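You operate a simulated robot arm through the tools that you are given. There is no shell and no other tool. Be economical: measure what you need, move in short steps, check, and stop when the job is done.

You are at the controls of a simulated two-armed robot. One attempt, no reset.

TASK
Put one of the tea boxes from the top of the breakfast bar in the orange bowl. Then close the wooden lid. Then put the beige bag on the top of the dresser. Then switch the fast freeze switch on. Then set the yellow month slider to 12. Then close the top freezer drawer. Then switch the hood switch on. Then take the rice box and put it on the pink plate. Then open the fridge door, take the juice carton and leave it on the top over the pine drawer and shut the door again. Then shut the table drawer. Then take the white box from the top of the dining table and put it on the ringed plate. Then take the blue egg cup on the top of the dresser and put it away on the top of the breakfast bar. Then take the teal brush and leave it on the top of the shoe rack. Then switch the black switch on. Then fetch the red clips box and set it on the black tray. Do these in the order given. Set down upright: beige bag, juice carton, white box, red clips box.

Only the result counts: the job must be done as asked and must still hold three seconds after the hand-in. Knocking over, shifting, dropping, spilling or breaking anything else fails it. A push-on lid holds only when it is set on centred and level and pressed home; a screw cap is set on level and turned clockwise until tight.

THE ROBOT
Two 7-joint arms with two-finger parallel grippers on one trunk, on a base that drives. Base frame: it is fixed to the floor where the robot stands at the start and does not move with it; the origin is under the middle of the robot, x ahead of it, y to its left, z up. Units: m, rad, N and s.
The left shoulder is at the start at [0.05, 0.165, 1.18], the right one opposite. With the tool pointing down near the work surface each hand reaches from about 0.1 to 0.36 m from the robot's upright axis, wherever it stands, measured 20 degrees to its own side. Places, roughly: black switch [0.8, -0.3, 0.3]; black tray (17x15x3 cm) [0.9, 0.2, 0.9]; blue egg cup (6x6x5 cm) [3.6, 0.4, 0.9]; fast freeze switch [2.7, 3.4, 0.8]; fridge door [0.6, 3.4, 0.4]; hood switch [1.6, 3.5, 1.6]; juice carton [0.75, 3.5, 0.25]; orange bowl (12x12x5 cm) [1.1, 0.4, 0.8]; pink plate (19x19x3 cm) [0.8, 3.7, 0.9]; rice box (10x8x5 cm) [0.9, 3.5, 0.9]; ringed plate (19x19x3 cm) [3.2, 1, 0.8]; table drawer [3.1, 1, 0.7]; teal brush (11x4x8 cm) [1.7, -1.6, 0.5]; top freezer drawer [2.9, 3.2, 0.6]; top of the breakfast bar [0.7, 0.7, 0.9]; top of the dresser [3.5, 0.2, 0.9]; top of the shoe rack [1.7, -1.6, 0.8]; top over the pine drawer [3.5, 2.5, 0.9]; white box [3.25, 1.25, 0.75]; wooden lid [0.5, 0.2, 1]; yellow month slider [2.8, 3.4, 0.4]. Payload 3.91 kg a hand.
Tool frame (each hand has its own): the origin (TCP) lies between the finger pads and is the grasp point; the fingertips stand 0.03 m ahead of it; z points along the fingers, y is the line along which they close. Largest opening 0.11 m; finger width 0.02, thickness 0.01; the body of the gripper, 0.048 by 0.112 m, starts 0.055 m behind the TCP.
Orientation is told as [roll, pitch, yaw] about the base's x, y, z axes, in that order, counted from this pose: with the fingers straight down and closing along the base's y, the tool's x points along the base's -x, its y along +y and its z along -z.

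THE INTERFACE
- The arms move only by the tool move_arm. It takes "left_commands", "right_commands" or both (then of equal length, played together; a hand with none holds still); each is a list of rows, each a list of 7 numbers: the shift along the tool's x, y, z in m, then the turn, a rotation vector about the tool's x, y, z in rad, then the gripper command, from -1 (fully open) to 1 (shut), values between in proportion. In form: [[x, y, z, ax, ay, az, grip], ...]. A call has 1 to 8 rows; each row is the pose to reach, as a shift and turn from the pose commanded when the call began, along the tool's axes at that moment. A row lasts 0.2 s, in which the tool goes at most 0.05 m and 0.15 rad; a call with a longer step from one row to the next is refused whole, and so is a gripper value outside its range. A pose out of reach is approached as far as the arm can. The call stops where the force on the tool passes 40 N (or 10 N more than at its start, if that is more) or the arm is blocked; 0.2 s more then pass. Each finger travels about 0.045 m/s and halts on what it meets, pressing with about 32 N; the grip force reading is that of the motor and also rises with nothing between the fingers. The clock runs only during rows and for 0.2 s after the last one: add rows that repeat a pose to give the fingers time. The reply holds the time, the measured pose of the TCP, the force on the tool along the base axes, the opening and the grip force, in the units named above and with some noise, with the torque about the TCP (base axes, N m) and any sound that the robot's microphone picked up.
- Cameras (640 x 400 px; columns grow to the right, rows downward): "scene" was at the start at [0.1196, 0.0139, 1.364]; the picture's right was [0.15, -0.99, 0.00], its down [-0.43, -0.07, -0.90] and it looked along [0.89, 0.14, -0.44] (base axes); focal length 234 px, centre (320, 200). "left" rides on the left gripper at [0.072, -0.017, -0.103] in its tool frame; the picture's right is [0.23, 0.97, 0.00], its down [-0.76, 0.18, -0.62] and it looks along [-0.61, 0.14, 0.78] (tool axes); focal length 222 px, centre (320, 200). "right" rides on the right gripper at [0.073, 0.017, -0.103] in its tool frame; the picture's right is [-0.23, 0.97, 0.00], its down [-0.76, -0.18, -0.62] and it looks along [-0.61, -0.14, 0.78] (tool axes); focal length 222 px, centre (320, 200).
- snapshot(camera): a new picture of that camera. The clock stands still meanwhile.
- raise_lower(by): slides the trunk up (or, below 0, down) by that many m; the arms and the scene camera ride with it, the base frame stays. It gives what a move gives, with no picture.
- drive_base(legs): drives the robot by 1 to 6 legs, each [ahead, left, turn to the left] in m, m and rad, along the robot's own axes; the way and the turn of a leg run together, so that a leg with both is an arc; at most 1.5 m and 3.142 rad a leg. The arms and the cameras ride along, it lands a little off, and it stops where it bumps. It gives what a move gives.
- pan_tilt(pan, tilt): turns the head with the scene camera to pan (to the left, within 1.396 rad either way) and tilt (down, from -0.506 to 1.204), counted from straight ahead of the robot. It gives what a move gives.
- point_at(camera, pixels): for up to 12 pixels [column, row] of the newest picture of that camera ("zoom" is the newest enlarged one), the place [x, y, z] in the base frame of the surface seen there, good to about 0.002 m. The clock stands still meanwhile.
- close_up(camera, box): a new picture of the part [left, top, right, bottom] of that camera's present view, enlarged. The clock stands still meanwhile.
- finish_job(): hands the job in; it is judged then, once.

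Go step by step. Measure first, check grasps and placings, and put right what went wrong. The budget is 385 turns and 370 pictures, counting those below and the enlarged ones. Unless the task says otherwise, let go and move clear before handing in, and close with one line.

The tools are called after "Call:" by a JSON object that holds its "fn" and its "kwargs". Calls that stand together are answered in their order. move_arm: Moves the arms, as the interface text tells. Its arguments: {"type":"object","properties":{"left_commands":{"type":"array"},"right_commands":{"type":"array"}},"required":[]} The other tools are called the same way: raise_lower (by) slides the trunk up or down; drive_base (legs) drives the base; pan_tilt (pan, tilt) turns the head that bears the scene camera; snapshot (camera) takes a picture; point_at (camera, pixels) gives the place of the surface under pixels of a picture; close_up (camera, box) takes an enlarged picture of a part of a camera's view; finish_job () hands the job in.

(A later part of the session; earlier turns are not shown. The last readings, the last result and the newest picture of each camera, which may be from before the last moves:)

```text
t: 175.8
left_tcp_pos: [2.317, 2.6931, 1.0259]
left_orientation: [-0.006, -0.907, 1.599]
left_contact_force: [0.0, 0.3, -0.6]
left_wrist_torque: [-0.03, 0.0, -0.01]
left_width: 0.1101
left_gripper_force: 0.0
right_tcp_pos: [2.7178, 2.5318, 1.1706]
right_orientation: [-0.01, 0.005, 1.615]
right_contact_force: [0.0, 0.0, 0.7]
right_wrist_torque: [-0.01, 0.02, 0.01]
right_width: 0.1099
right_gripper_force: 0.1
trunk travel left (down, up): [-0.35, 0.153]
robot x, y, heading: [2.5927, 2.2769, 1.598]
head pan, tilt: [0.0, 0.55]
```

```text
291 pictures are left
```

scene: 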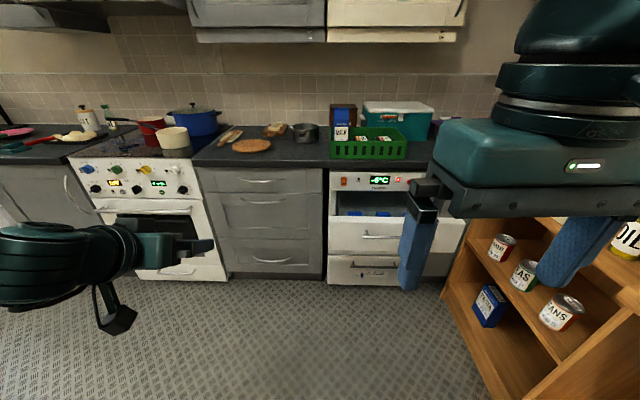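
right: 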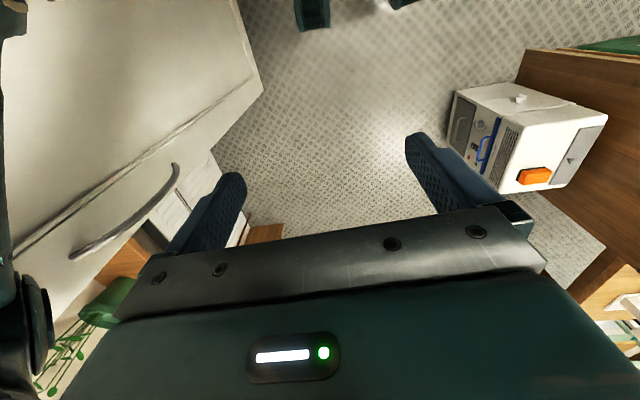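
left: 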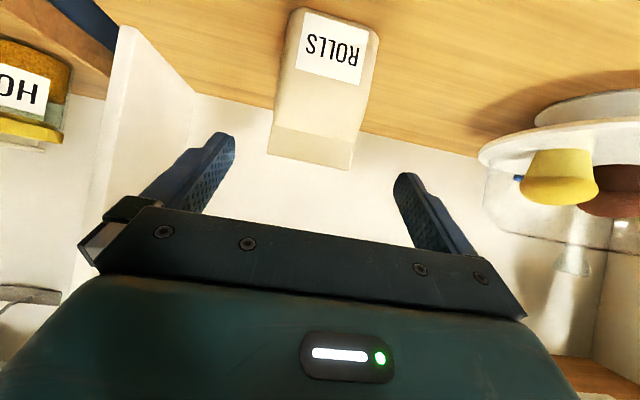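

Call:
{"fn": "close_up", "kwargs": {"camera": "scene", "box": [315, 165, 475, 265]}}

Call:
{"fn": "point_at", "kwargs": {"camera": "zoom", "pixels": [[115, 65], [120, 75], [60, 60], [170, 60], [330, 80], [200, 280], [70, 230], [400, 390], [60, 390], [230, 395], [590, 230], [110, 60]]}}

```text
4.00 times, centred on (395, 215) of scene
```

zoom: 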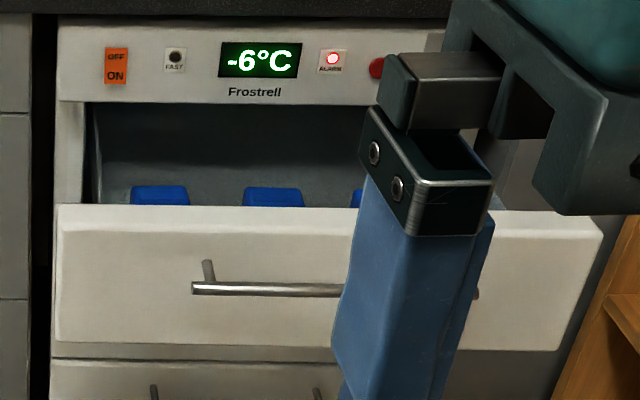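

```text
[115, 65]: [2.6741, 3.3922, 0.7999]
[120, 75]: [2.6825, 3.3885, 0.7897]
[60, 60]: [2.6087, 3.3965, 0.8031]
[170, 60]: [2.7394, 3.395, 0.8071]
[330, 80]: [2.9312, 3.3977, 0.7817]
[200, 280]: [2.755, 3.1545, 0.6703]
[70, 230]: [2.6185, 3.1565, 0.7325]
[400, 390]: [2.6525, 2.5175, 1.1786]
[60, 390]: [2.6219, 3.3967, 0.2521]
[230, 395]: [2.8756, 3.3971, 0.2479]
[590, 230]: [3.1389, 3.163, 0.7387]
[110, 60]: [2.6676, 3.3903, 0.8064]
```

The fast-freeze rocker is at (2.675,3.39,0.795) with ON at the bottom (sticking out). I'll use the right hand, fingers closed and pitched forward. Orient it and align the base.

Call:
{"fn": "move_arm", "kwargs": {"right_commands": [[-0.02, 0, 0, 0, -0.14, 0, 1], [-0.04, 0, 0, 0, -0.28, 0, 1], [-0.06, 0, 0, 0, -0.42, 0, 1], [-0.08, 0, 0, 0, -0.56, 0, 1], [-0.1, 0, 0, 0, -0.68, 0, 1], [-0.1, 0, 0, 0, -0.75, 0, 1]]}}

Call:
{"fn": "drive_base", "kwargs": {"legs": [[0, 0.1, -0.027], [0.42, 0, 0]]}}

Call:
{"fn": "snapshot", "kwargs": {"camera": "scene"}}

Call:
{"fn": "snapshot", "kwargs": {"camera": "right"}}

```text
t: 177.2
left_tcp_pos: [2.3172, 2.693, 1.0251]
left_orientation: [-0.004, -0.908, 1.599]
left_contact_force: [0.2, 0.3, 0.6]
left_wrist_torque: [0.0, 0.03, 0.02]
left_width: 0.11
left_gripper_force: 0.0
right_tcp_pos: [2.7136, 2.6328, 1.1706]
right_orientation: [-0.012, -0.746, 1.625]
right_contact_force: [0.2, 1.1, 0.7]
right_wrist_torque: [0.0, -0.04, 0.04]
right_width: 0.0
right_gripper_force: 13.6
trunk travel left (down, up): [-0.35, 0.153]
robot x, y, heading: [2.5908, 2.275, 1.593]
head pan, tilt: [0.0, 0.55]
```

```text
t: 180.6
left_tcp_pos: [2.2291, 3.1169, 1.0262]
left_orientation: [-0.006, -0.906, 1.572]
left_contact_force: [0.1, -0.3, 0.4]
left_wrist_torque: [-0.01, 0.0, -0.02]
left_width: 0.1101
left_gripper_force: 0.1
right_tcp_pos: [2.6226, 3.0456, 1.169]
right_orientation: [-0.013, -0.746, 1.596]
right_contact_force: [-0.1, 0.7, -0.9]
right_wrist_torque: [0.01, 0.0, 0.03]
right_width: 0.0
right_gripper_force: 31.3
trunk travel left (down, up): [-0.35, 0.153]
robot x, y, heading: [2.4931, 2.6908, 1.566]
head pan, tilt: [0.0, 0.55]
```

```text
289 pictures are left
```

scene: 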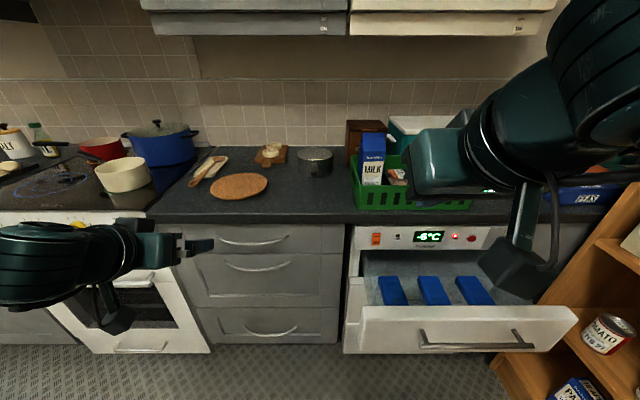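

```text
288 pictures are left
```

right: 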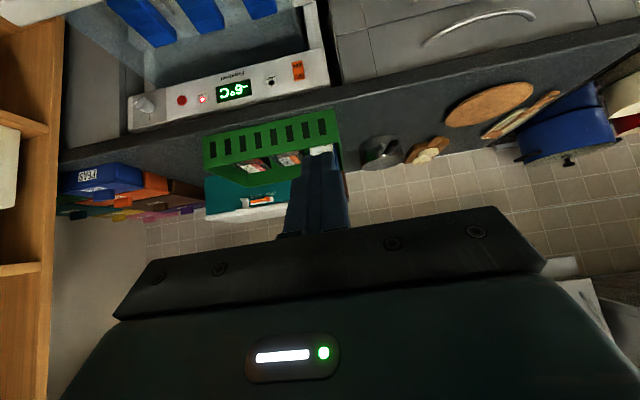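

Measure the rocker more precisely.

Call:
{"fn": "close_up", "kwargs": {"camera": "scene", "box": [352, 222, 400, 252]}}

Call:
{"fn": "point_at", "kwargs": {"camera": "zoom", "pixels": [[317, 150], [317, 180], [317, 210], [317, 240], [317, 270], [280, 210], [355, 210], [220, 210], [420, 210]]}}

```text
13.33 times, centred on (376, 237) of scene
```

zoom: 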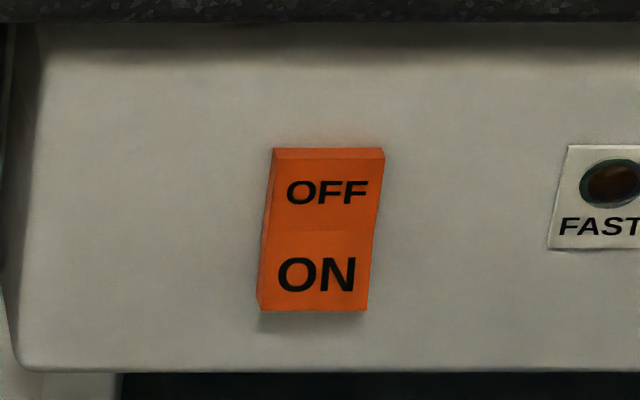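

```text
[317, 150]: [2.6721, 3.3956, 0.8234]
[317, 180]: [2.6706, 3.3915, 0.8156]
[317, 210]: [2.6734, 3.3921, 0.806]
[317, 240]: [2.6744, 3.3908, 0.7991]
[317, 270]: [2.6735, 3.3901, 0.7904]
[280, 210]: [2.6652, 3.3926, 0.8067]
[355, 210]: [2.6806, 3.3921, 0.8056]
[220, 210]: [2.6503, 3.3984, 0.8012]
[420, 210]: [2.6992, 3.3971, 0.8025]
```

Drive ahead 0.1 and lower the trunk 0.25.

Call:
{"fn": "drive_base", "kwargs": {"legs": [[0.1, 0, 0]]}}

Call:
{"fn": "raise_lower", "kwargs": {"by": -0.25}}

Call:
{"fn": "snapshot", "kwargs": {"camera": "scene"}}

```text
t: 181.7
left_tcp_pos: [2.2298, 3.2187, 1.0262]
left_orientation: [-0.006, -0.908, 1.57]
left_contact_force: [0.3, 0.4, -1.0]
left_wrist_torque: [0.0, 0.03, -0.02]
left_width: 0.1099
left_gripper_force: 0.1
right_tcp_pos: [2.6245, 3.1471, 1.1701]
right_orientation: [-0.012, -0.744, 1.595]
right_contact_force: [0.0, -0.8, 0.5]
right_wrist_torque: [0.0, -0.04, 0.04]
right_width: 0.0
right_gripper_force: 31.8
trunk travel left (down, up): [-0.35, 0.153]
robot x, y, heading: [2.4923, 2.7916, 1.569]
head pan, tilt: [0.0, 0.55]
```

```text
t: 184.3
left_tcp_pos: [2.2289, 3.2185, 0.7764]
left_orientation: [-0.005, -0.909, 1.572]
left_contact_force: [0.0, 0.5, -0.9]
left_wrist_torque: [0.01, 0.0, 0.01]
left_width: 0.1101
left_gripper_force: 0.1
right_tcp_pos: [2.6251, 3.1462, 0.921]
right_orientation: [-0.011, -0.746, 1.598]
right_contact_force: [0.2, -0.3, 0.7]
right_wrist_torque: [0.0, -0.02, 0.0]
right_width: 0.0001
right_gripper_force: 32.4
trunk travel left (down, up): [-0.1, 0.403]
robot x, y, heading: [2.4893, 2.7942, 1.567]
head pan, tilt: [0.0, 0.55]
```

```text
286 pictures are left
```

scene: 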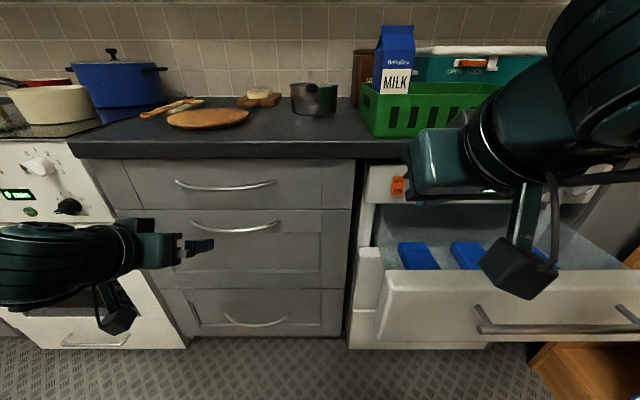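

Move the right fingertip in front of the ON half.

Call:
{"fn": "move_arm", "kwargs": {"right_commands": [[-0.0104, -0.009, 0.036, 0, 0, 0, 1], [-0.0208, -0.018, 0.072, 0, 0, 0, 1], [-0.0313, -0.027, 0.108, 0, 0, 0, 1], [-0.0417, -0.036, 0.145, 0, 0, 0, 1], [-0.0522, -0.045, 0.181, 0, 0, 0, 1], [-0.0626, -0.053, 0.2169, 0, 0, 0, 1]]}}

Call:
{"fn": "snapshot", "kwargs": {"camera": "right"}}

Call:
{"fn": "close_up", "kwargs": {"camera": "scene", "box": [340, 130, 500, 230]}}

```text
t: 185.7
left_tcp_pos: [2.2293, 3.2182, 0.7765]
left_orientation: [-0.006, -0.905, 1.572]
left_contact_force: [0.1, 0.4, 0.3]
left_wrist_torque: [-0.01, 0.02, 0.01]
left_width: 0.11
left_gripper_force: 0.1
right_tcp_pos: [2.6741, 3.3399, 0.8034]
right_orientation: [-0.014, -0.748, 1.599]
right_contact_force: [0.9, 0.3, -0.1]
right_wrist_torque: [0.01, -0.02, -0.02]
right_width: 0.0
right_gripper_force: 31.7
trunk travel left (down, up): [-0.1, 0.403]
robot x, y, heading: [2.4922, 2.7906, 1.571]
head pan, tilt: [0.0, 0.55]
```

```text
285 pictures are left
```

right: 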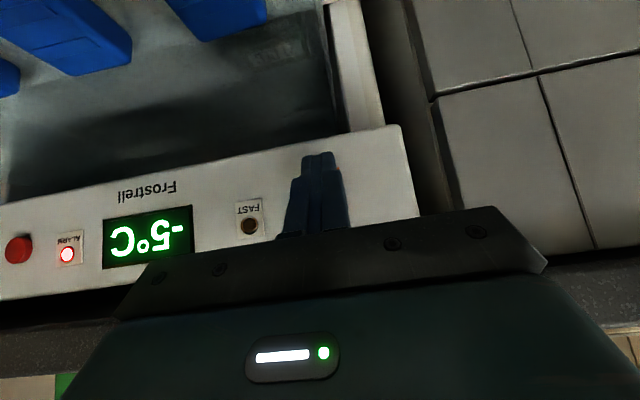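

```text
4.00 times, centred on (420, 180) of scene
```

zoom: 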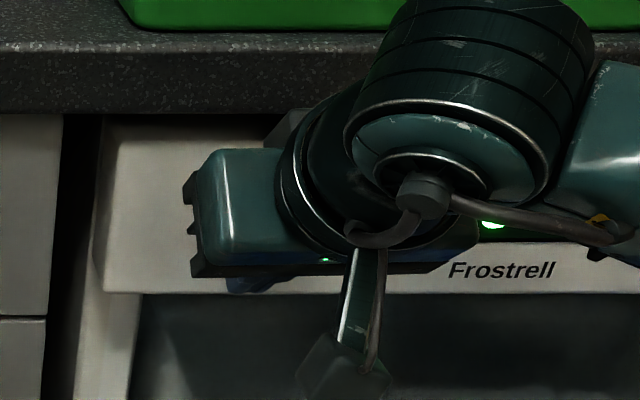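

Push forward in small steps until it clicks.

Call:
{"fn": "move_arm", "kwargs": {"right_commands": [[-0.009, 0, 0.0081, 0, 0, 0, 1], [-0.0147, 0, 0.0136, 0, 0, 0, 1], [-0.0198, 0, 0.0183, 0, 0, 0, 1], [-0.0235, 0, 0.0217, 0, 0, 0, 1], [-0.0257, 0, 0.0237, 0, 0, 0, 1]]}}

Call:
{"fn": "snapshot", "kwargs": {"camera": "right"}}

```text
t: 186.7
left_tcp_pos: [2.2303, 3.2168, 0.7767]
left_orientation: [-0.008, -0.909, 1.57]
left_contact_force: [0.6, 0.2, -0.4]
left_wrist_torque: [-0.01, -0.02, 0.02]
left_width: 0.11
left_gripper_force: 0.1
right_tcp_pos: [2.6732, 3.3638, 0.8024]
right_orientation: [-0.012, -0.733, 1.6]
right_contact_force: [0.8, -14.6, 2.7]
right_wrist_torque: [-0.11, -0.07, -0.05]
right_width: 0.0
right_gripper_force: 31.6
trunk travel left (down, up): [-0.1, 0.403]
robot x, y, heading: [2.4933, 2.7905, 1.565]
head pan, tilt: [0.0, 0.55]
stopped in row 4 (right hand): the force on the tool passed its limit (the readings are from after the stop); the commanded pose is now the measured one
```

```text
283 pictures are left
```

right: 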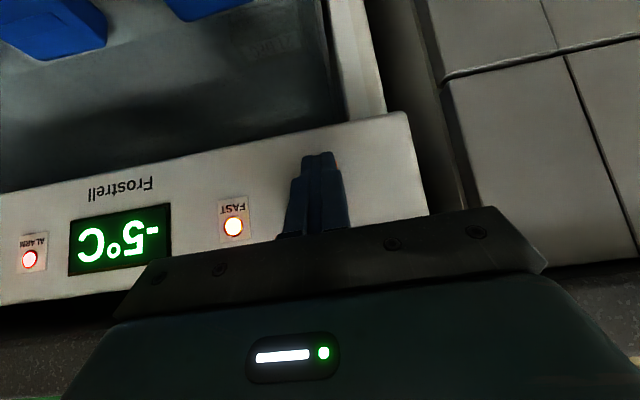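

The FAST lamp is lit: switched on. Retract the hand and move back to view the month slider lower down.

Call:
{"fn": "move_arm", "kwargs": {"right_commands": [[0.02, 0, -0.03, 0, 0, 0, 1], [0.03, 0, -0.07, 0, 0, 0, 1], [0.03, 0, -0.11, 0, 0, 0, 1], [0.03, 0, -0.15, 0, 0, 0, 1], [0.03, 0, -0.19, 0, 0, 0, 1]]}}

Call:
{"fn": "drive_base", "kwargs": {"legs": [[-0.4, 0, 0]]}}

Call:
{"fn": "pan_tilt", "kwargs": {"pan": -0.35, "tilt": 0.75}}

Call:
{"fn": "snapshot", "kwargs": {"camera": "scene"}}

```text
t: 187.9
left_tcp_pos: [2.2296, 3.217, 0.7761]
left_orientation: [-0.004, -0.907, 1.568]
left_contact_force: [-0.8, 0.5, 0.7]
left_wrist_torque: [0.03, 0.01, 0.0]
left_width: 0.1101
left_gripper_force: 0.0
right_tcp_pos: [2.6754, 3.2164, 0.9228]
right_orientation: [-0.013, -0.735, 1.598]
right_contact_force: [0.5, 0.6, -0.1]
right_wrist_torque: [-0.02, 0.02, -0.02]
right_width: 0.0
right_gripper_force: 32.4
trunk travel left (down, up): [-0.1, 0.403]
robot x, y, heading: [2.493, 2.7906, 1.571]
head pan, tilt: [0.0, 0.55]
```

```text
t: 190.3
left_tcp_pos: [2.2294, 2.8214, 0.7768]
left_orientation: [-0.006, -0.91, 1.57]
left_contact_force: [-0.6, -0.2, 0.0]
left_wrist_torque: [0.01, 0.03, 0.01]
left_width: 0.1097
left_gripper_force: 0.0
right_tcp_pos: [2.6742, 2.8207, 0.9224]
right_orientation: [-0.013, -0.733, 1.6]
right_contact_force: [0.6, 0.0, -0.3]
right_wrist_torque: [0.03, 0.01, 0.0]
right_width: 0.0001
right_gripper_force: 33.0
trunk travel left (down, up): [-0.1, 0.403]
robot x, y, heading: [2.4953, 2.3973, 1.565]
head pan, tilt: [0.0, 0.55]
```

```text
t: 191.2
left_tcp_pos: [2.2297, 2.8217, 0.7759]
left_orientation: [-0.006, -0.908, 1.569]
left_contact_force: [0.6, -0.3, -0.1]
left_wrist_torque: [0.0, -0.02, 0.0]
left_width: 0.1098
left_gripper_force: 0.0
right_tcp_pos: [2.6734, 2.8194, 0.9224]
right_orientation: [-0.013, -0.734, 1.598]
right_contact_force: [-0.6, -0.1, 0.8]
right_wrist_torque: [-0.03, 0.05, 0.01]
right_width: 0.0
right_gripper_force: 31.6
trunk travel left (down, up): [-0.1, 0.403]
robot x, y, heading: [2.4921, 2.3975, 1.569]
head pan, tilt: [-0.351, 0.75]
```

```text
282 pictures are left
```

scene: 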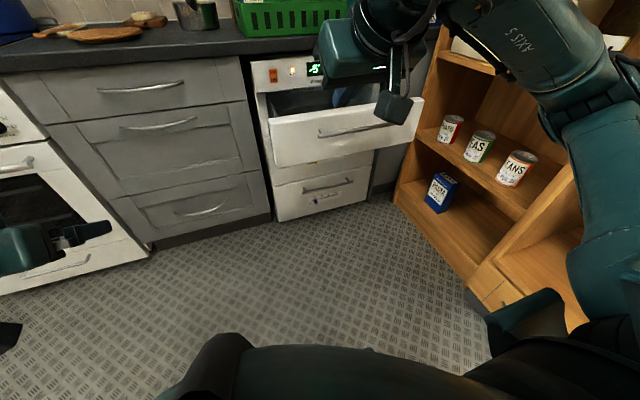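

The slider sits on the middle drawer behind the overhang; back off further and lower to see it.

Call:
{"fn": "drive_base", "kwargs": {"legs": [[-0.9, 0, 0]]}}

Call:
{"fn": "raise_lower", "kwargs": {"by": -0.1}}

Call:
{"fn": "pan_tilt", "kwargs": {"pan": -0.15, "tilt": 0.4}}

Call:
{"fn": "snapshot", "kwargs": {"camera": "scene"}}

```text
t: 195.9
left_tcp_pos: [2.2277, 1.9225, 0.7757]
left_orientation: [-0.004, -0.907, 1.572]
left_contact_force: [-0.5, -0.4, 0.3]
left_wrist_torque: [0.01, -0.04, 0.02]
left_width: 0.1099
left_gripper_force: 0.1
right_tcp_pos: [2.6712, 1.921, 0.9225]
right_orientation: [-0.013, -0.734, 1.6]
right_contact_force: [0.0, 0.0, 0.3]
right_wrist_torque: [0.0, 0.03, -0.02]
right_width: 0.0001
right_gripper_force: 31.9
trunk travel left (down, up): [-0.1, 0.403]
robot x, y, heading: [2.487, 1.499, 1.573]
head pan, tilt: [-0.351, 0.75]
```

```text
t: 197.2
left_tcp_pos: [2.2258, 1.9229, 0.6754]
left_orientation: [-0.005, -0.908, 1.57]
left_contact_force: [1.5, 0.6, -0.3]
left_wrist_torque: [0.0, 0.0, 0.0]
left_width: 0.1099
left_gripper_force: 0.1
right_tcp_pos: [2.6711, 1.922, 0.8227]
right_orientation: [-0.012, -0.733, 1.599]
right_contact_force: [-0.3, -0.1, 0.3]
right_wrist_torque: [0.01, -0.03, -0.01]
right_width: 0.0001
right_gripper_force: 32.3
trunk travel left (down, up): [0.0, 0.503]
robot x, y, heading: [2.4919, 1.4957, 1.569]
head pan, tilt: [-0.351, 0.75]
```

```text
t: 198.1
left_tcp_pos: [2.2267, 1.9232, 0.6772]
left_orientation: [-0.006, -0.908, 1.57]
left_contact_force: [0.2, -0.1, 0.0]
left_wrist_torque: [0.0, 0.02, 0.0]
left_width: 0.1101
left_gripper_force: 0.0
right_tcp_pos: [2.6709, 1.9206, 0.8223]
right_orientation: [-0.012, -0.733, 1.6]
right_contact_force: [-0.5, -0.1, 0.7]
right_wrist_torque: [-0.02, 0.03, 0.01]
right_width: 0.0
right_gripper_force: 32.0
trunk travel left (down, up): [0.0, 0.503]
robot x, y, heading: [2.4864, 1.4965, 1.568]
head pan, tilt: [-0.15, 0.4]
```

```text
281 pictures are left
```

scene: 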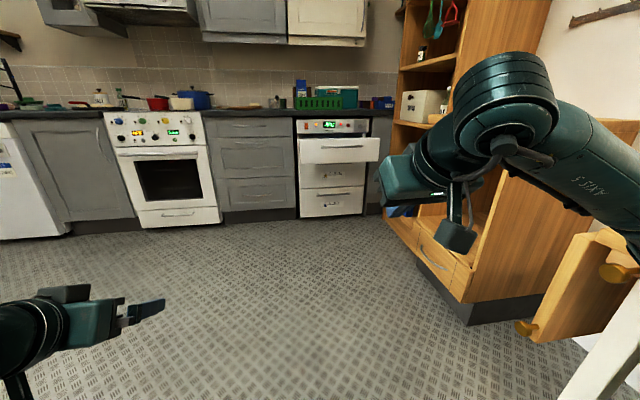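

Call:
{"fn": "close_up", "kwargs": {"camera": "scene", "box": [288, 115, 392, 220]}}

Call:
{"fn": "close_up", "kwargs": {"camera": "scene", "box": [304, 165, 368, 205]}}

```text
3.81 times, centred on (340, 168) of scene
```

zoom: 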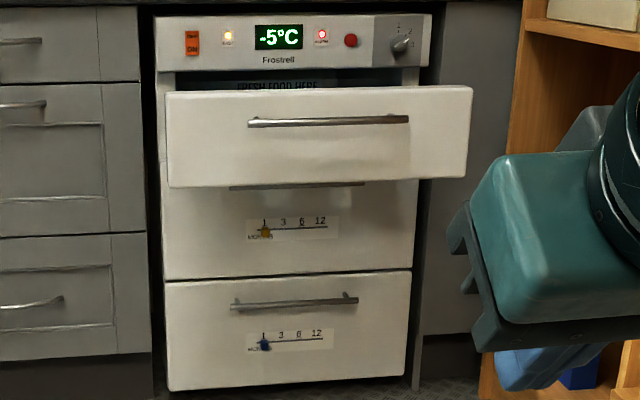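

```text
10.00 times, centred on (336, 185) of scene
```

zoom: 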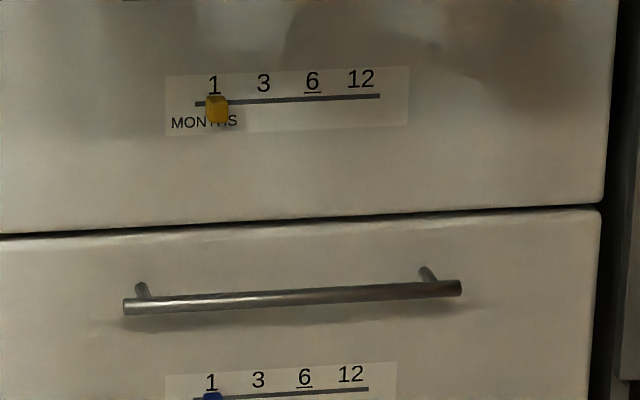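

Call:
{"fn": "point_at", "kwargs": {"camera": "zoom", "pixels": [[217, 107], [217, 115], [196, 103], [263, 99], [312, 97], [361, 95], [379, 94], [361, 105], [217, 97], [300, 60]]}}

```text
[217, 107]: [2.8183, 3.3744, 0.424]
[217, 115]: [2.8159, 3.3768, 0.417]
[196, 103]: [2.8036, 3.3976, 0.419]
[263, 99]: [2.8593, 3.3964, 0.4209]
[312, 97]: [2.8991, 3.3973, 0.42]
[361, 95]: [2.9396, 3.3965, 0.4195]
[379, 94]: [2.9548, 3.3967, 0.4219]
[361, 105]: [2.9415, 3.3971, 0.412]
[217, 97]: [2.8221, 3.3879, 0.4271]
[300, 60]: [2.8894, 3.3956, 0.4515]
```

The yellow knob is at (2.819,3.375,0.42); the "12" mark is at x=2.940. Pitch the right hand to horizontal and lower it in free space.

Call:
{"fn": "move_arm", "kwargs": {"right_commands": [[0.02, 0, 0.022, 0, -0.1, 0, 0.5], [0.04, 0, 0.045, 0, -0.2, 0, 0.1], [0.06, 0, 0.067, 0, -0.3, 0, 0.1], [0.08, 0, 0.09, 0, -0.4, 0, 0.1], [0.1, 0, 0.112, 0, -0.5, 0, 0.1], [0.125, 0, 0.138, 0, -0.6, 0, 0.1], [0.147, 0, 0.162, 0, -0.7, 0, 0.1], [0.167, 0, 0.186, 0, -0.78, 0, 0.1]]}}

Call:
{"fn": "snapshot", "kwargs": {"camera": "right"}}

Call:
{"fn": "snapshot", "kwargs": {"camera": "scene"}}

```text
t: 199.9
left_tcp_pos: [2.2271, 1.921, 0.676]
left_orientation: [-0.005, -0.908, 1.571]
left_contact_force: [0.4, -0.1, 0.1]
left_wrist_torque: [-0.02, 0.0, -0.04]
left_width: 0.1101
left_gripper_force: 0.1
right_tcp_pos: [2.6692, 1.9443, 0.6929]
right_orientation: [-0.024, -1.165, 1.614]
right_contact_force: [0.0, -0.7, 1.0]
right_wrist_torque: [-0.02, -0.02, -0.05]
right_width: 0.0496
right_gripper_force: 0.1
right hand out of reach, approached as far as the arm can: row 3, 4, 5, 6, 7, 8
trunk travel left (down, up): [0.0, 0.503]
robot x, y, heading: [2.4892, 1.4983, 1.57]
head pan, tilt: [-0.15, 0.4]
```

```text
278 pictures are left
```

right: 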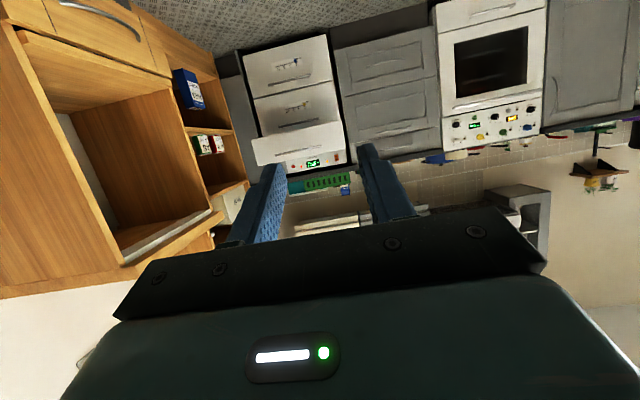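

```text
277 pictures are left
```

scene: 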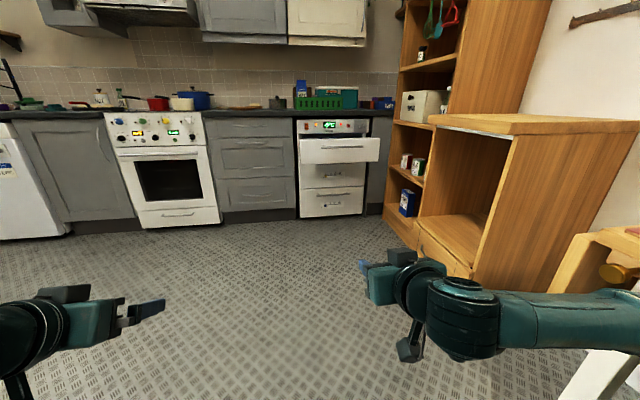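

Wrist limited when close in; extend forward while lowering and pitching.

Call:
{"fn": "move_arm", "kwargs": {"right_commands": [[-0.01, 0, 0.03, 0, 0, 0, 0.1], [-0.02, 0, 0.06, 0, -0.05, 0, 0.1], [-0.02, 0, 0.1, 0, -0.1, 0, 0.1], [0.0, 0, 0.13, 0, -0.15, 0, 0.1], [0.03, 0, 0.15, 0, -0.2, 0, 0.1], [0.06, 0, 0.16, 0, -0.25, 0, 0.1], [0.09, 0, 0.17, 0, -0.3, 0, 0.1], [0.12, 0, 0.18, 0, -0.35, 0, 0.1]]}}

```text
t: 201.7
left_tcp_pos: [2.2263, 1.922, 0.676]
left_orientation: [-0.006, -0.909, 1.57]
left_contact_force: [-0.4, -0.4, 0.1]
left_wrist_torque: [-0.01, -0.03, -0.01]
left_width: 0.1099
left_gripper_force: 0.0
right_tcp_pos: [2.5417, 2.0541, 0.5917]
right_orientation: [-0.139, -1.478, 1.675]
right_contact_force: [0.6, 1.0, 0.3]
right_wrist_torque: [-0.01, 0.03, 0.03]
right_width: 0.0496
right_gripper_force: 0.0
right hand out of reach, approached as far as the arm can: row 3, 4, 5, 6, 7, 8
trunk travel left (down, up): [0.0, 0.503]
robot x, y, heading: [2.4915, 1.5007, 1.571]
head pan, tilt: [-0.15, 0.4]
```

Try a pitch of about −1.2 with the hand farther out to the right (mirroring what worked for the left).

Call:
{"fn": "move_arm", "kwargs": {"right_commands": [[0.0, -0.035, 0, 0, 0.05, 0, 0.1], [0.0, -0.07, -0.01, 0, 0.1, 0, 0.1], [0.0, -0.105, -0.02, 0, 0.15, 0, 0.1], [0.0, -0.14, -0.03, 0, 0.2, 0, 0.1], [0.02, -0.175, -0.04, 0, 0.25, 0, 0.1], [0.04, -0.21, -0.05, 0, 0.28, 0, 0.1], [0.07, -0.21, -0.05, 0, 0.28, 0, 0.1], [0.1, -0.21, -0.05, 0, 0.28, 0, 0.1]]}}

```text
t: 203.5
left_tcp_pos: [2.2272, 1.9213, 0.6761]
left_orientation: [-0.005, -0.908, 1.57]
left_contact_force: [0.6, 0.2, -0.2]
left_wrist_torque: [-0.01, 0.03, -0.02]
left_width: 0.1099
left_gripper_force: 0.0
right_tcp_pos: [2.6534, 2.0191, 0.5968]
right_orientation: [-0.066, -1.169, 1.569]
right_contact_force: [0.1, -0.3, -0.2]
right_wrist_torque: [0.02, 0.0, -0.03]
right_width: 0.0493
right_gripper_force: 0.0
right hand out of reach, approached as far as the arm can: row 1, 2, 3, 4, 5, 6, 7, 8
trunk travel left (down, up): [0.0, 0.503]
robot x, y, heading: [2.4929, 1.4976, 1.562]
head pan, tilt: [-0.15, 0.4]
```

Call:
{"fn": "move_arm", "kwargs": {"right_commands": [[0.028, 0, 0.012, 0, 0, 0, 0.1], [0.055, 0, 0.024, 0, 0, 0, 0.1], [0.083, 0, 0.036, 0, 0, 0, 0.1], [0.11, 0, 0.047, 0, 0, 0, 0.1]]}}

Call:
{"fn": "snapshot", "kwargs": {"camera": "scene"}}

```text
t: 204.5
left_tcp_pos: [2.2268, 1.921, 0.6765]
left_orientation: [-0.007, -0.909, 1.571]
left_contact_force: [-0.4, -0.1, -0.1]
left_wrist_torque: [0.01, 0.04, -0.04]
left_width: 0.1099
left_gripper_force: 0.1
right_tcp_pos: [2.5971, 2.0263, 0.5219]
right_orientation: [-0.059, -1.185, 1.571]
right_contact_force: [0.1, 0.7, 0.7]
right_wrist_torque: [-0.02, 0.03, -0.02]
right_width: 0.0493
right_gripper_force: 0.1
right hand out of reach, approached as far as the arm can: row 1, 2, 3, 4
trunk travel left (down, up): [0.0, 0.503]
robot x, y, heading: [2.4914, 1.4966, 1.567]
head pan, tilt: [-0.15, 0.4]
```

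```text
276 pictures are left
```

scene: 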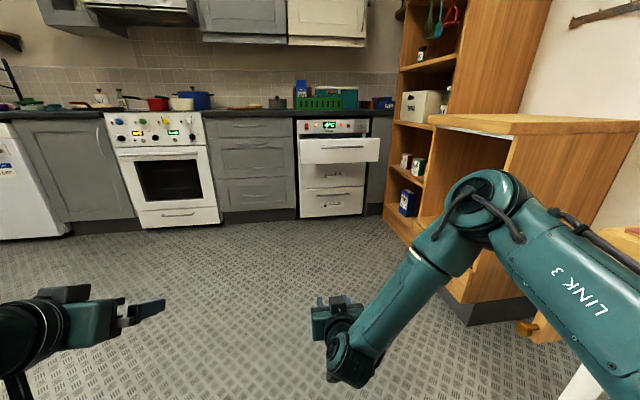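

The elbow-out posture favours pointing outward. For pushing the knob to the right, point the hand diagonally right: test yaw −0.75.

Call:
{"fn": "move_arm", "kwargs": {"right_commands": [[0, -0.02, 0, 0.116, 0, 0.047, 0.6], [0, -0.04, 0, 0.231, 0, 0.095, 1], [0, -0.06, 0, 0.347, 0, 0.142, 1], [0, -0.08, 0, 0.463, 0, 0.19, 1], [0, -0.1, 0, 0.578, 0, 0.237, 1], [0, -0.12, 0, 0.694, 0, 0.285, 1], [0.03, -0.12, 0.01, 0.694, 0, 0.285, 1], [0.06, -0.12, 0.02, 0.694, 0, 0.285, 1]]}}

```text
t: 206.3
left_tcp_pos: [2.2261, 1.9221, 0.6758]
left_orientation: [-0.006, -0.908, 1.572]
left_contact_force: [1.1, 0.0, -0.4]
left_wrist_torque: [-0.01, -0.01, 0.03]
left_width: 0.1098
left_gripper_force: 0.0
right_tcp_pos: [2.7176, 2.0205, 0.4595]
right_orientation: [0.005, -1.204, 0.783]
right_contact_force: [0.1, -0.8, 0.2]
right_wrist_torque: [-0.05, -0.01, 0.05]
right_width: 0.0
right_gripper_force: 32.2
trunk travel left (down, up): [0.0, 0.503]
robot x, y, heading: [2.4886, 1.4972, 1.573]
head pan, tilt: [-0.15, 0.4]
```

Reachable. Check where the elbow/forearm lies relative to the hand (drawer clearance).

Call:
{"fn": "pan_tilt", "kwargs": {"pan": -0.5, "tilt": 0.6}}

Call:
{"fn": "snapshot", "kwargs": {"camera": "scene"}}

```text
t: 207.1
left_tcp_pos: [2.2273, 1.9217, 0.6774]
left_orientation: [-0.005, -0.91, 1.571]
left_contact_force: [0.1, -0.2, -0.1]
left_wrist_torque: [0.0, -0.02, 0.02]
left_width: 0.1099
left_gripper_force: 0.0
right_tcp_pos: [2.7171, 2.0192, 0.46]
right_orientation: [0.002, -1.201, 0.786]
right_contact_force: [-0.8, -0.4, -0.2]
right_wrist_torque: [0.0, -0.01, 0.01]
right_width: 0.0
right_gripper_force: 31.6
trunk travel left (down, up): [0.0, 0.503]
robot x, y, heading: [2.4882, 1.4978, 1.569]
head pan, tilt: [-0.499, 0.6]
```

```text
275 pictures are left
```

scene: 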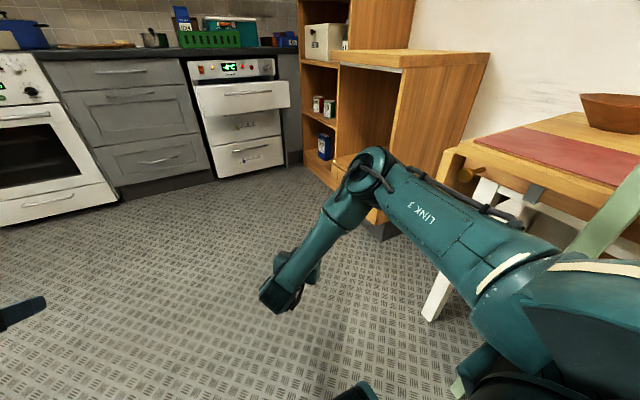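

Call:
{"fn": "point_at", "kwargs": {"camera": "scene", "pixels": [[370, 160], [355, 180], [350, 215], [320, 245], [290, 285], [320, 215], [400, 200], [310, 265], [345, 165], [205, 100], [290, 110], [285, 145]]}}

```text
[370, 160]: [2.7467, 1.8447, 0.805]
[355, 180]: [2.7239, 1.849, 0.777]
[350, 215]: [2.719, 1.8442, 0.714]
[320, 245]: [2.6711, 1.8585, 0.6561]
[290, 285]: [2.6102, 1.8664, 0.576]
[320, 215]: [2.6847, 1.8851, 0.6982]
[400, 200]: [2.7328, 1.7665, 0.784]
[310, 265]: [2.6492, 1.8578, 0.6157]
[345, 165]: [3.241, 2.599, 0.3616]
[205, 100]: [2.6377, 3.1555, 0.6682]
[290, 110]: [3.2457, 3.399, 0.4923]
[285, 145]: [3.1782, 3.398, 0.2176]
```

The forearm would hit the open drawer in this posture. I'll return the right arm to the posture that worked for the left (pitch −0.9, elbow back), then go forward/down.

Call:
{"fn": "move_arm", "kwargs": {"right_commands": [[-0.03, 0, -0.012, -0.1, 0, -0.04, 1], [-0.06, 0, -0.024, -0.2, 0, -0.08, 1], [-0.09, 0, -0.036, -0.3, 0, -0.12, 1], [-0.12, 0, -0.048, -0.4, 0, -0.16, 1], [-0.15, 0, -0.06, -0.5, 0, -0.2, 1], [-0.18, 0, -0.072, -0.6, 0, -0.24, 1], [-0.21, 0, -0.08, -0.7, 0, -0.27, 1], [-0.24, 0, -0.09, -0.732, 0, -0.284, 1]]}}

```text
t: 208.9
left_tcp_pos: [2.2276, 1.9222, 0.6761]
left_orientation: [-0.005, -0.908, 1.571]
left_contact_force: [-0.3, -0.4, 0.8]
left_wrist_torque: [0.0, 0.04, -0.02]
left_width: 0.1099
left_gripper_force: 0.0
right_tcp_pos: [2.7186, 2.0214, 0.7166]
right_orientation: [-0.003, -1.203, 1.578]
right_contact_force: [-0.6, 0.4, -0.9]
right_wrist_torque: [-0.01, 0.02, -0.01]
right_width: 0.0
right_gripper_force: 31.9
trunk travel left (down, up): [0.0, 0.503]
robot x, y, heading: [2.4896, 1.4988, 1.57]
head pan, tilt: [-0.499, 0.6]
```

Call:
{"fn": "move_arm", "kwargs": {"right_commands": [[0.0, -0.01, 0, 0, 0.1, 0, 1], [0.0, -0.02, 0, 0, 0.2, 0, 1], [0.0, -0.03, 0, 0, 0.29, 0, 1], [0.03, -0.03, 0.01, 0, 0.29, 0, 1], [0.06, -0.03, 0.02, 0, 0.29, 0, 1], [0.09, -0.03, 0.03, 0, 0.29, 0, 1]]}}

Call:
{"fn": "snapshot", "kwargs": {"camera": "scene"}}

```text
t: 210.3
left_tcp_pos: [2.2269, 1.9225, 0.6764]
left_orientation: [-0.006, -0.907, 1.571]
left_contact_force: [0.4, -1.0, 0.1]
left_wrist_torque: [-0.02, 0.0, 0.01]
left_width: 0.1101
left_gripper_force: 0.0
right_tcp_pos: [2.7488, 2.0165, 0.6226]
right_orientation: [-0.001, -0.915, 1.574]
right_contact_force: [-0.6, 0.2, 0.2]
right_wrist_torque: [-0.01, 0.0, -0.01]
right_width: 0.0001
right_gripper_force: 32.4
trunk travel left (down, up): [0.0, 0.503]
robot x, y, heading: [2.4878, 1.4964, 1.569]
head pan, tilt: [-0.499, 0.6]
```

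```text
274 pictures are left
```

scene: 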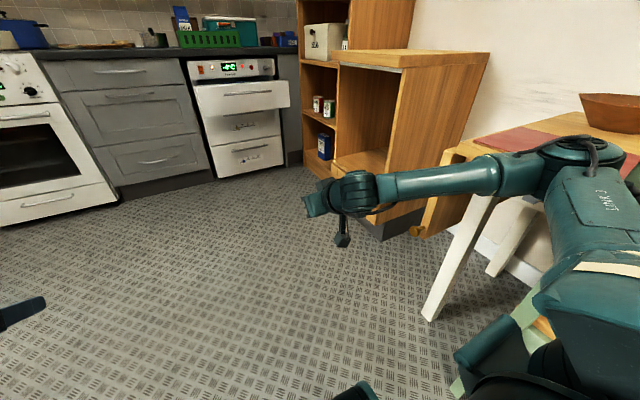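

Good posture. Now lower to z≈0.43 with pitch −1.1.

Call:
{"fn": "move_arm", "kwargs": {"right_commands": [[0.022, 0, 0.023, 0, -0.03, 0, 1], [0.044, 0, 0.047, 0, -0.06, 0, 1], [0.066, 0, 0.07, 0, -0.1, 0, 1], [0.089, 0, 0.093, 0, -0.13, 0, 1], [0.111, 0, 0.117, 0, -0.17, 0, 1], [0.133, 0, 0.14, 0, -0.2, 0, 1]]}}

Call:
{"fn": "snapshot", "kwargs": {"camera": "scene"}}

```text
t: 211.7
left_tcp_pos: [2.2264, 1.922, 0.6762]
left_orientation: [-0.005, -0.907, 1.571]
left_contact_force: [0.8, 0.0, 0.7]
left_wrist_torque: [0.03, -0.03, 0.02]
left_width: 0.1099
left_gripper_force: 0.0
right_tcp_pos: [2.7485, 2.0269, 0.5595]
right_orientation: [-0.001, -0.974, 1.575]
right_contact_force: [-0.1, 0.1, 0.3]
right_wrist_torque: [-0.03, -0.03, -0.01]
right_width: 0.0001
right_gripper_force: 31.9
right hand out of reach, approached as far as the arm can: row 3, 4, 5, 6
trunk travel left (down, up): [0.0, 0.503]
robot x, y, heading: [2.49, 1.4961, 1.565]
head pan, tilt: [-0.499, 0.6]
```

```text
273 pictures are left
```

scene: 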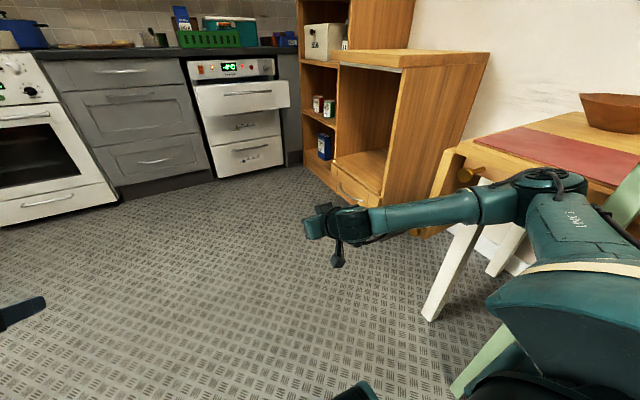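

Limit again. Measure the open drawer's front bottom edge exactly, to know the clearance over the slider.

Call:
{"fn": "close_up", "kwargs": {"camera": "scene", "box": [180, 50, 308, 190]}}

Call:
{"fn": "point_at", "kwargs": {"camera": "zoom", "pixels": [[220, 230], [400, 210], [240, 245], [400, 222], [300, 250], [250, 150], [440, 190], [280, 235], [150, 140], [230, 240], [430, 200], [215, 150]]}}

```text
2.86 times, centred on (244, 120) of scene
```

zoom: 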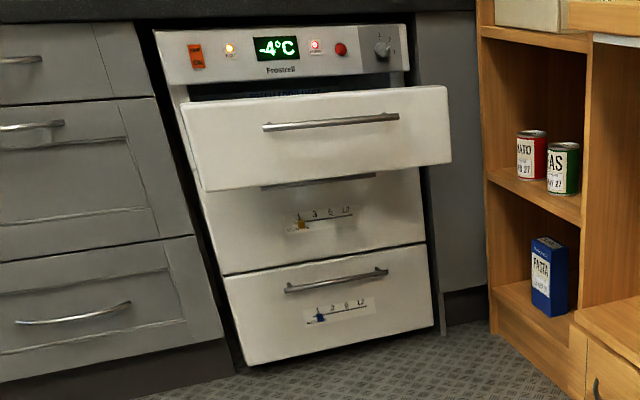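

```text
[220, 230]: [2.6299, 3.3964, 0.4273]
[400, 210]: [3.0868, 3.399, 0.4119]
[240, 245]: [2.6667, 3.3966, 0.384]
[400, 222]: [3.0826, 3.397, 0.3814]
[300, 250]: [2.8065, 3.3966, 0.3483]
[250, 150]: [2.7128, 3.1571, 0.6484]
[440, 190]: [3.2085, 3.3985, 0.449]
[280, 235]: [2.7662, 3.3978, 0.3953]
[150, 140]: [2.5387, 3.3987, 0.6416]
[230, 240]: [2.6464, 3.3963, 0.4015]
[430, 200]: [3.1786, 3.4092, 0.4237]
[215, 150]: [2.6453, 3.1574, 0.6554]
```

Call:
{"fn": "point_at", "kwargs": {"camera": "zoom", "pixels": [[210, 188], [250, 184], [300, 178], [350, 173], [400, 166], [445, 160], [190, 105], [440, 90], [320, 125], [320, 181]]}}

```text
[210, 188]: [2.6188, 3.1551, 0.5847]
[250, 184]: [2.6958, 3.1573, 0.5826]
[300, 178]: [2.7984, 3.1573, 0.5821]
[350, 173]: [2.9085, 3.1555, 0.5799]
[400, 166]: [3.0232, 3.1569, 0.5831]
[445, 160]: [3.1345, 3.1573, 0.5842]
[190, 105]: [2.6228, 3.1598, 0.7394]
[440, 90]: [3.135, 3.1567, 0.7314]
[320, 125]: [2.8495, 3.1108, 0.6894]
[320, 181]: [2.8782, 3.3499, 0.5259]
```

Slider clearance: drawer bottom z 0.58, so the hand must be nearly level. Try with the arm extended further forward (less wrist bend).

Call:
{"fn": "move_arm", "kwargs": {"right_commands": [[-0.025, 0, 0.03, 0, 0, 0, 1], [-0.05, 0, 0.06, 0, -0.03, 0, 1], [-0.065, 0, 0.09, 0, -0.06, 0, 1], [-0.045, 0, 0.115, 0, -0.1, 0, 1], [-0.02, 0, 0.13, 0, -0.13, 0, 1], [0.01, 0, 0.145, 0, -0.17, 0, 1], [0.04, 0, 0.155, 0, -0.2, 0, 1], [0.06, 0, 0.165, 0, -0.23, 0, 1]]}}

Call:
{"fn": "snapshot", "kwargs": {"camera": "scene"}}

```text
t: 213.5
left_tcp_pos: [2.2271, 1.9234, 0.6755]
left_orientation: [-0.005, -0.908, 1.569]
left_contact_force: [0.1, 1.1, -0.7]
left_wrist_torque: [0.01, 0.01, -0.03]
left_width: 0.1099
left_gripper_force: 0.1
right_tcp_pos: [2.7503, 2.1256, 0.4284]
right_orientation: [0.116, -1.172, 1.56]
right_contact_force: [-0.5, -0.1, -0.9]
right_wrist_torque: [0.03, 0.01, -0.03]
right_width: 0.0
right_gripper_force: 31.9
right hand out of reach, approached as far as the arm can: row 4, 5, 6, 7, 8
trunk travel left (down, up): [0.0, 0.503]
robot x, y, heading: [2.4896, 1.4973, 1.573]
head pan, tilt: [-0.499, 0.6]
```

```text
271 pictures are left
```

scene: 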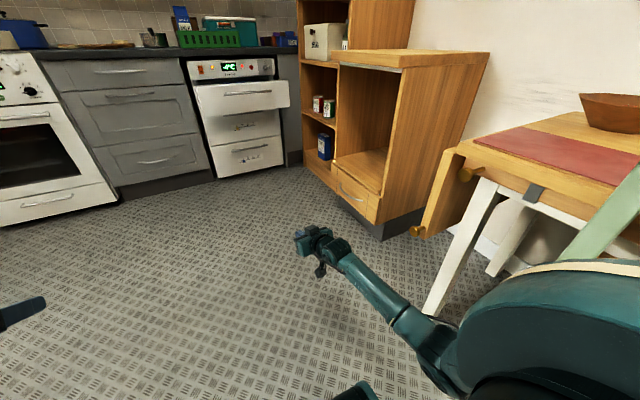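

Now it reaches z=0.428, pitch −1.17, elbow low. Check the forearm profile.

Call:
{"fn": "point_at", "kwargs": {"camera": "scene", "pixels": [[318, 232], [340, 245], [360, 270], [380, 290], [400, 315], [430, 335], [300, 238], [460, 360]]}}

Call:
{"fn": "snapshot", "kwargs": {"camera": "right"}}

```text
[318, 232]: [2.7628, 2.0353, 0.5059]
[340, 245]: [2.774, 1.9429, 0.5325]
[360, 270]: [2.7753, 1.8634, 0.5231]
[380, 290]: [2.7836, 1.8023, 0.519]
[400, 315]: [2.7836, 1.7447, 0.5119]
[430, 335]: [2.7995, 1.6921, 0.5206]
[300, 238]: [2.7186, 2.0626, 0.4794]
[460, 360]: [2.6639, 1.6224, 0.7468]
```

```text
270 pictures are left
```

right: 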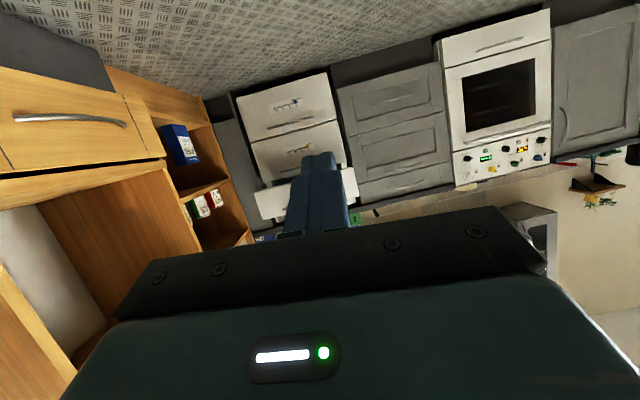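

Forearm stays below z≈0.535 — fits under the drawer. Open the fingers, align laterally and drive in.

Call:
{"fn": "move_arm", "kwargs": {"right_commands": [[0, 0, 0, 0, 0, 0, 0.1], [0, 0, 0, 0, 0, 0, 0.1], [0, 0, 0, 0, 0, 0, 0.1]]}}

Call:
{"fn": "drive_base", "kwargs": {"legs": [[0, -0.069, 0], [1.1, 0, 0]]}}

Call:
{"fn": "snapshot", "kwargs": {"camera": "right"}}

Call:
{"fn": "snapshot", "kwargs": {"camera": "scene"}}

```text
t: 214.3
left_tcp_pos: [2.2267, 1.9241, 0.6748]
left_orientation: [-0.004, -0.907, 1.571]
left_contact_force: [0.0, 0.2, -1.0]
left_wrist_torque: [-0.02, -0.01, 0.03]
left_width: 0.1101
left_gripper_force: 0.1
right_tcp_pos: [2.7511, 2.1258, 0.4302]
right_orientation: [0.117, -1.174, 1.557]
right_contact_force: [-0.6, -0.6, 0.2]
right_wrist_torque: [0.02, 0.01, -0.01]
right_width: 0.0495
right_gripper_force: 0.0
trunk travel left (down, up): [0.0, 0.503]
robot x, y, heading: [2.4911, 1.4983, 1.57]
head pan, tilt: [-0.499, 0.6]
```

```text
t: 220.5
left_tcp_pos: [2.3029, 3.021, 0.676]
left_orientation: [-0.007, -0.908, 1.564]
left_contact_force: [0.3, -0.3, 0.1]
left_wrist_torque: [0.01, 0.0, -0.01]
left_width: 0.11
left_gripper_force: 0.0
right_tcp_pos: [2.8296, 3.2204, 0.4301]
right_orientation: [0.117, -1.174, 1.552]
right_contact_force: [-0.1, -0.4, -0.2]
right_wrist_torque: [0.0, 0.03, -0.03]
right_width: 0.0495
right_gripper_force: 0.0
trunk travel left (down, up): [0.0, 0.503]
robot x, y, heading: [2.563, 2.5928, 1.557]
head pan, tilt: [-0.499, 0.6]
```

```text
269 pictures are left
```

right: 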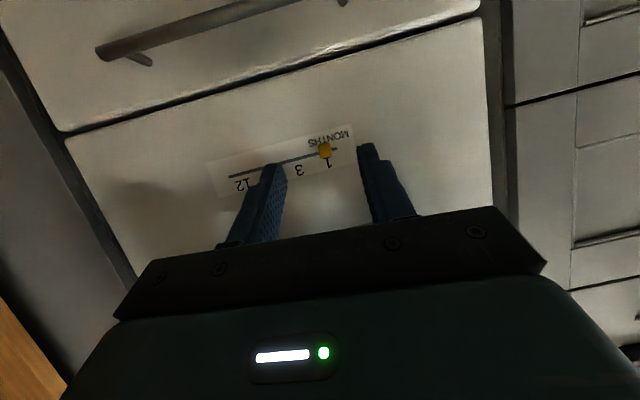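

```text
268 pictures are left
```

scene: 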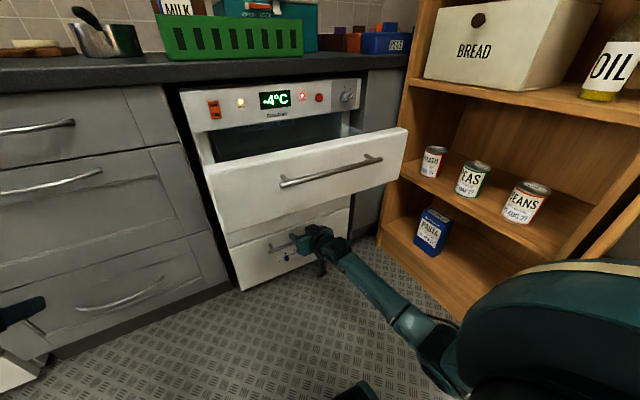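

The knob appears at (324,150) between the fingers. Measure it from this view.

Call:
{"fn": "close_up", "kwargs": {"camera": "right", "box": [200, 100, 392, 220]}}

Call:
{"fn": "point_at", "kwargs": {"camera": "zoom", "pixels": [[413, 165], [400, 165], [430, 165], [413, 190], [413, 145], [150, 250], [135, 255], [310, 205], [100, 260], [425, 200]]}}

```text
3.33 times, centred on (296, 160) of right
```

zoom: 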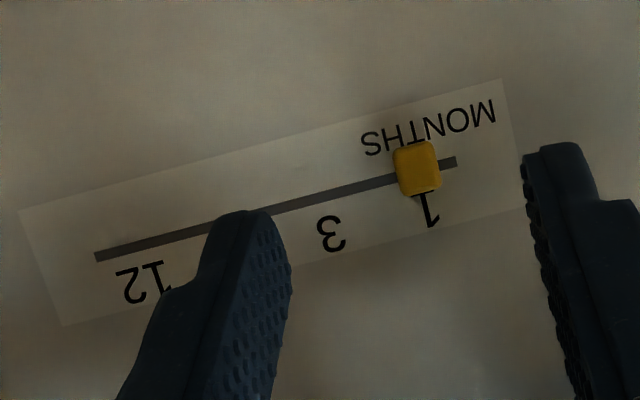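

```text
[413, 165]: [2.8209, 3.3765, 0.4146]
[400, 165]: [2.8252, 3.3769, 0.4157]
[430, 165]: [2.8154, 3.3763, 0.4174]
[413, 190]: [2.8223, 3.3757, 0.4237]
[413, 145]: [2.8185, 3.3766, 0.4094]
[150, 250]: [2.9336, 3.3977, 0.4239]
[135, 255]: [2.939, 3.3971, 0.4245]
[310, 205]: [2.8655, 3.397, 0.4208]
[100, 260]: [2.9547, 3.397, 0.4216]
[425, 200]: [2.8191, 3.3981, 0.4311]
```

Knob centre (2.8205, –, 0.417). Drive ahead 0.137 with a 1.1 cm left correction.

Call:
{"fn": "drive_base", "kwargs": {"legs": [[0.1, 0.011, 0], [0.034, 0, 0]]}}

Call:
{"fn": "close_up", "kwargs": {"camera": "right", "box": [200, 100, 392, 220]}}

```text
t: 222.1
left_tcp_pos: [2.2934, 3.1543, 0.676]
left_orientation: [-0.007, -0.907, 1.563]
left_contact_force: [-0.5, 0.2, 0.2]
left_wrist_torque: [-0.01, 0.01, 0.02]
left_width: 0.1098
left_gripper_force: 0.1
right_tcp_pos: [2.8202, 3.354, 0.4311]
right_orientation: [0.119, -1.174, 1.551]
right_contact_force: [-0.9, 0.6, -0.4]
right_wrist_torque: [0.0, 0.01, 0.02]
right_width: 0.0495
right_gripper_force: 0.0
trunk travel left (down, up): [0.0, 0.503]
robot x, y, heading: [2.5505, 2.7258, 1.562]
head pan, tilt: [-0.499, 0.6]
```

```text
3.33 times, centred on (296, 160) of right
```

zoom: 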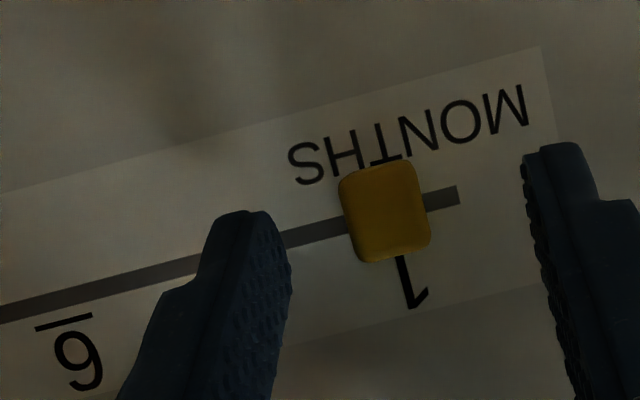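

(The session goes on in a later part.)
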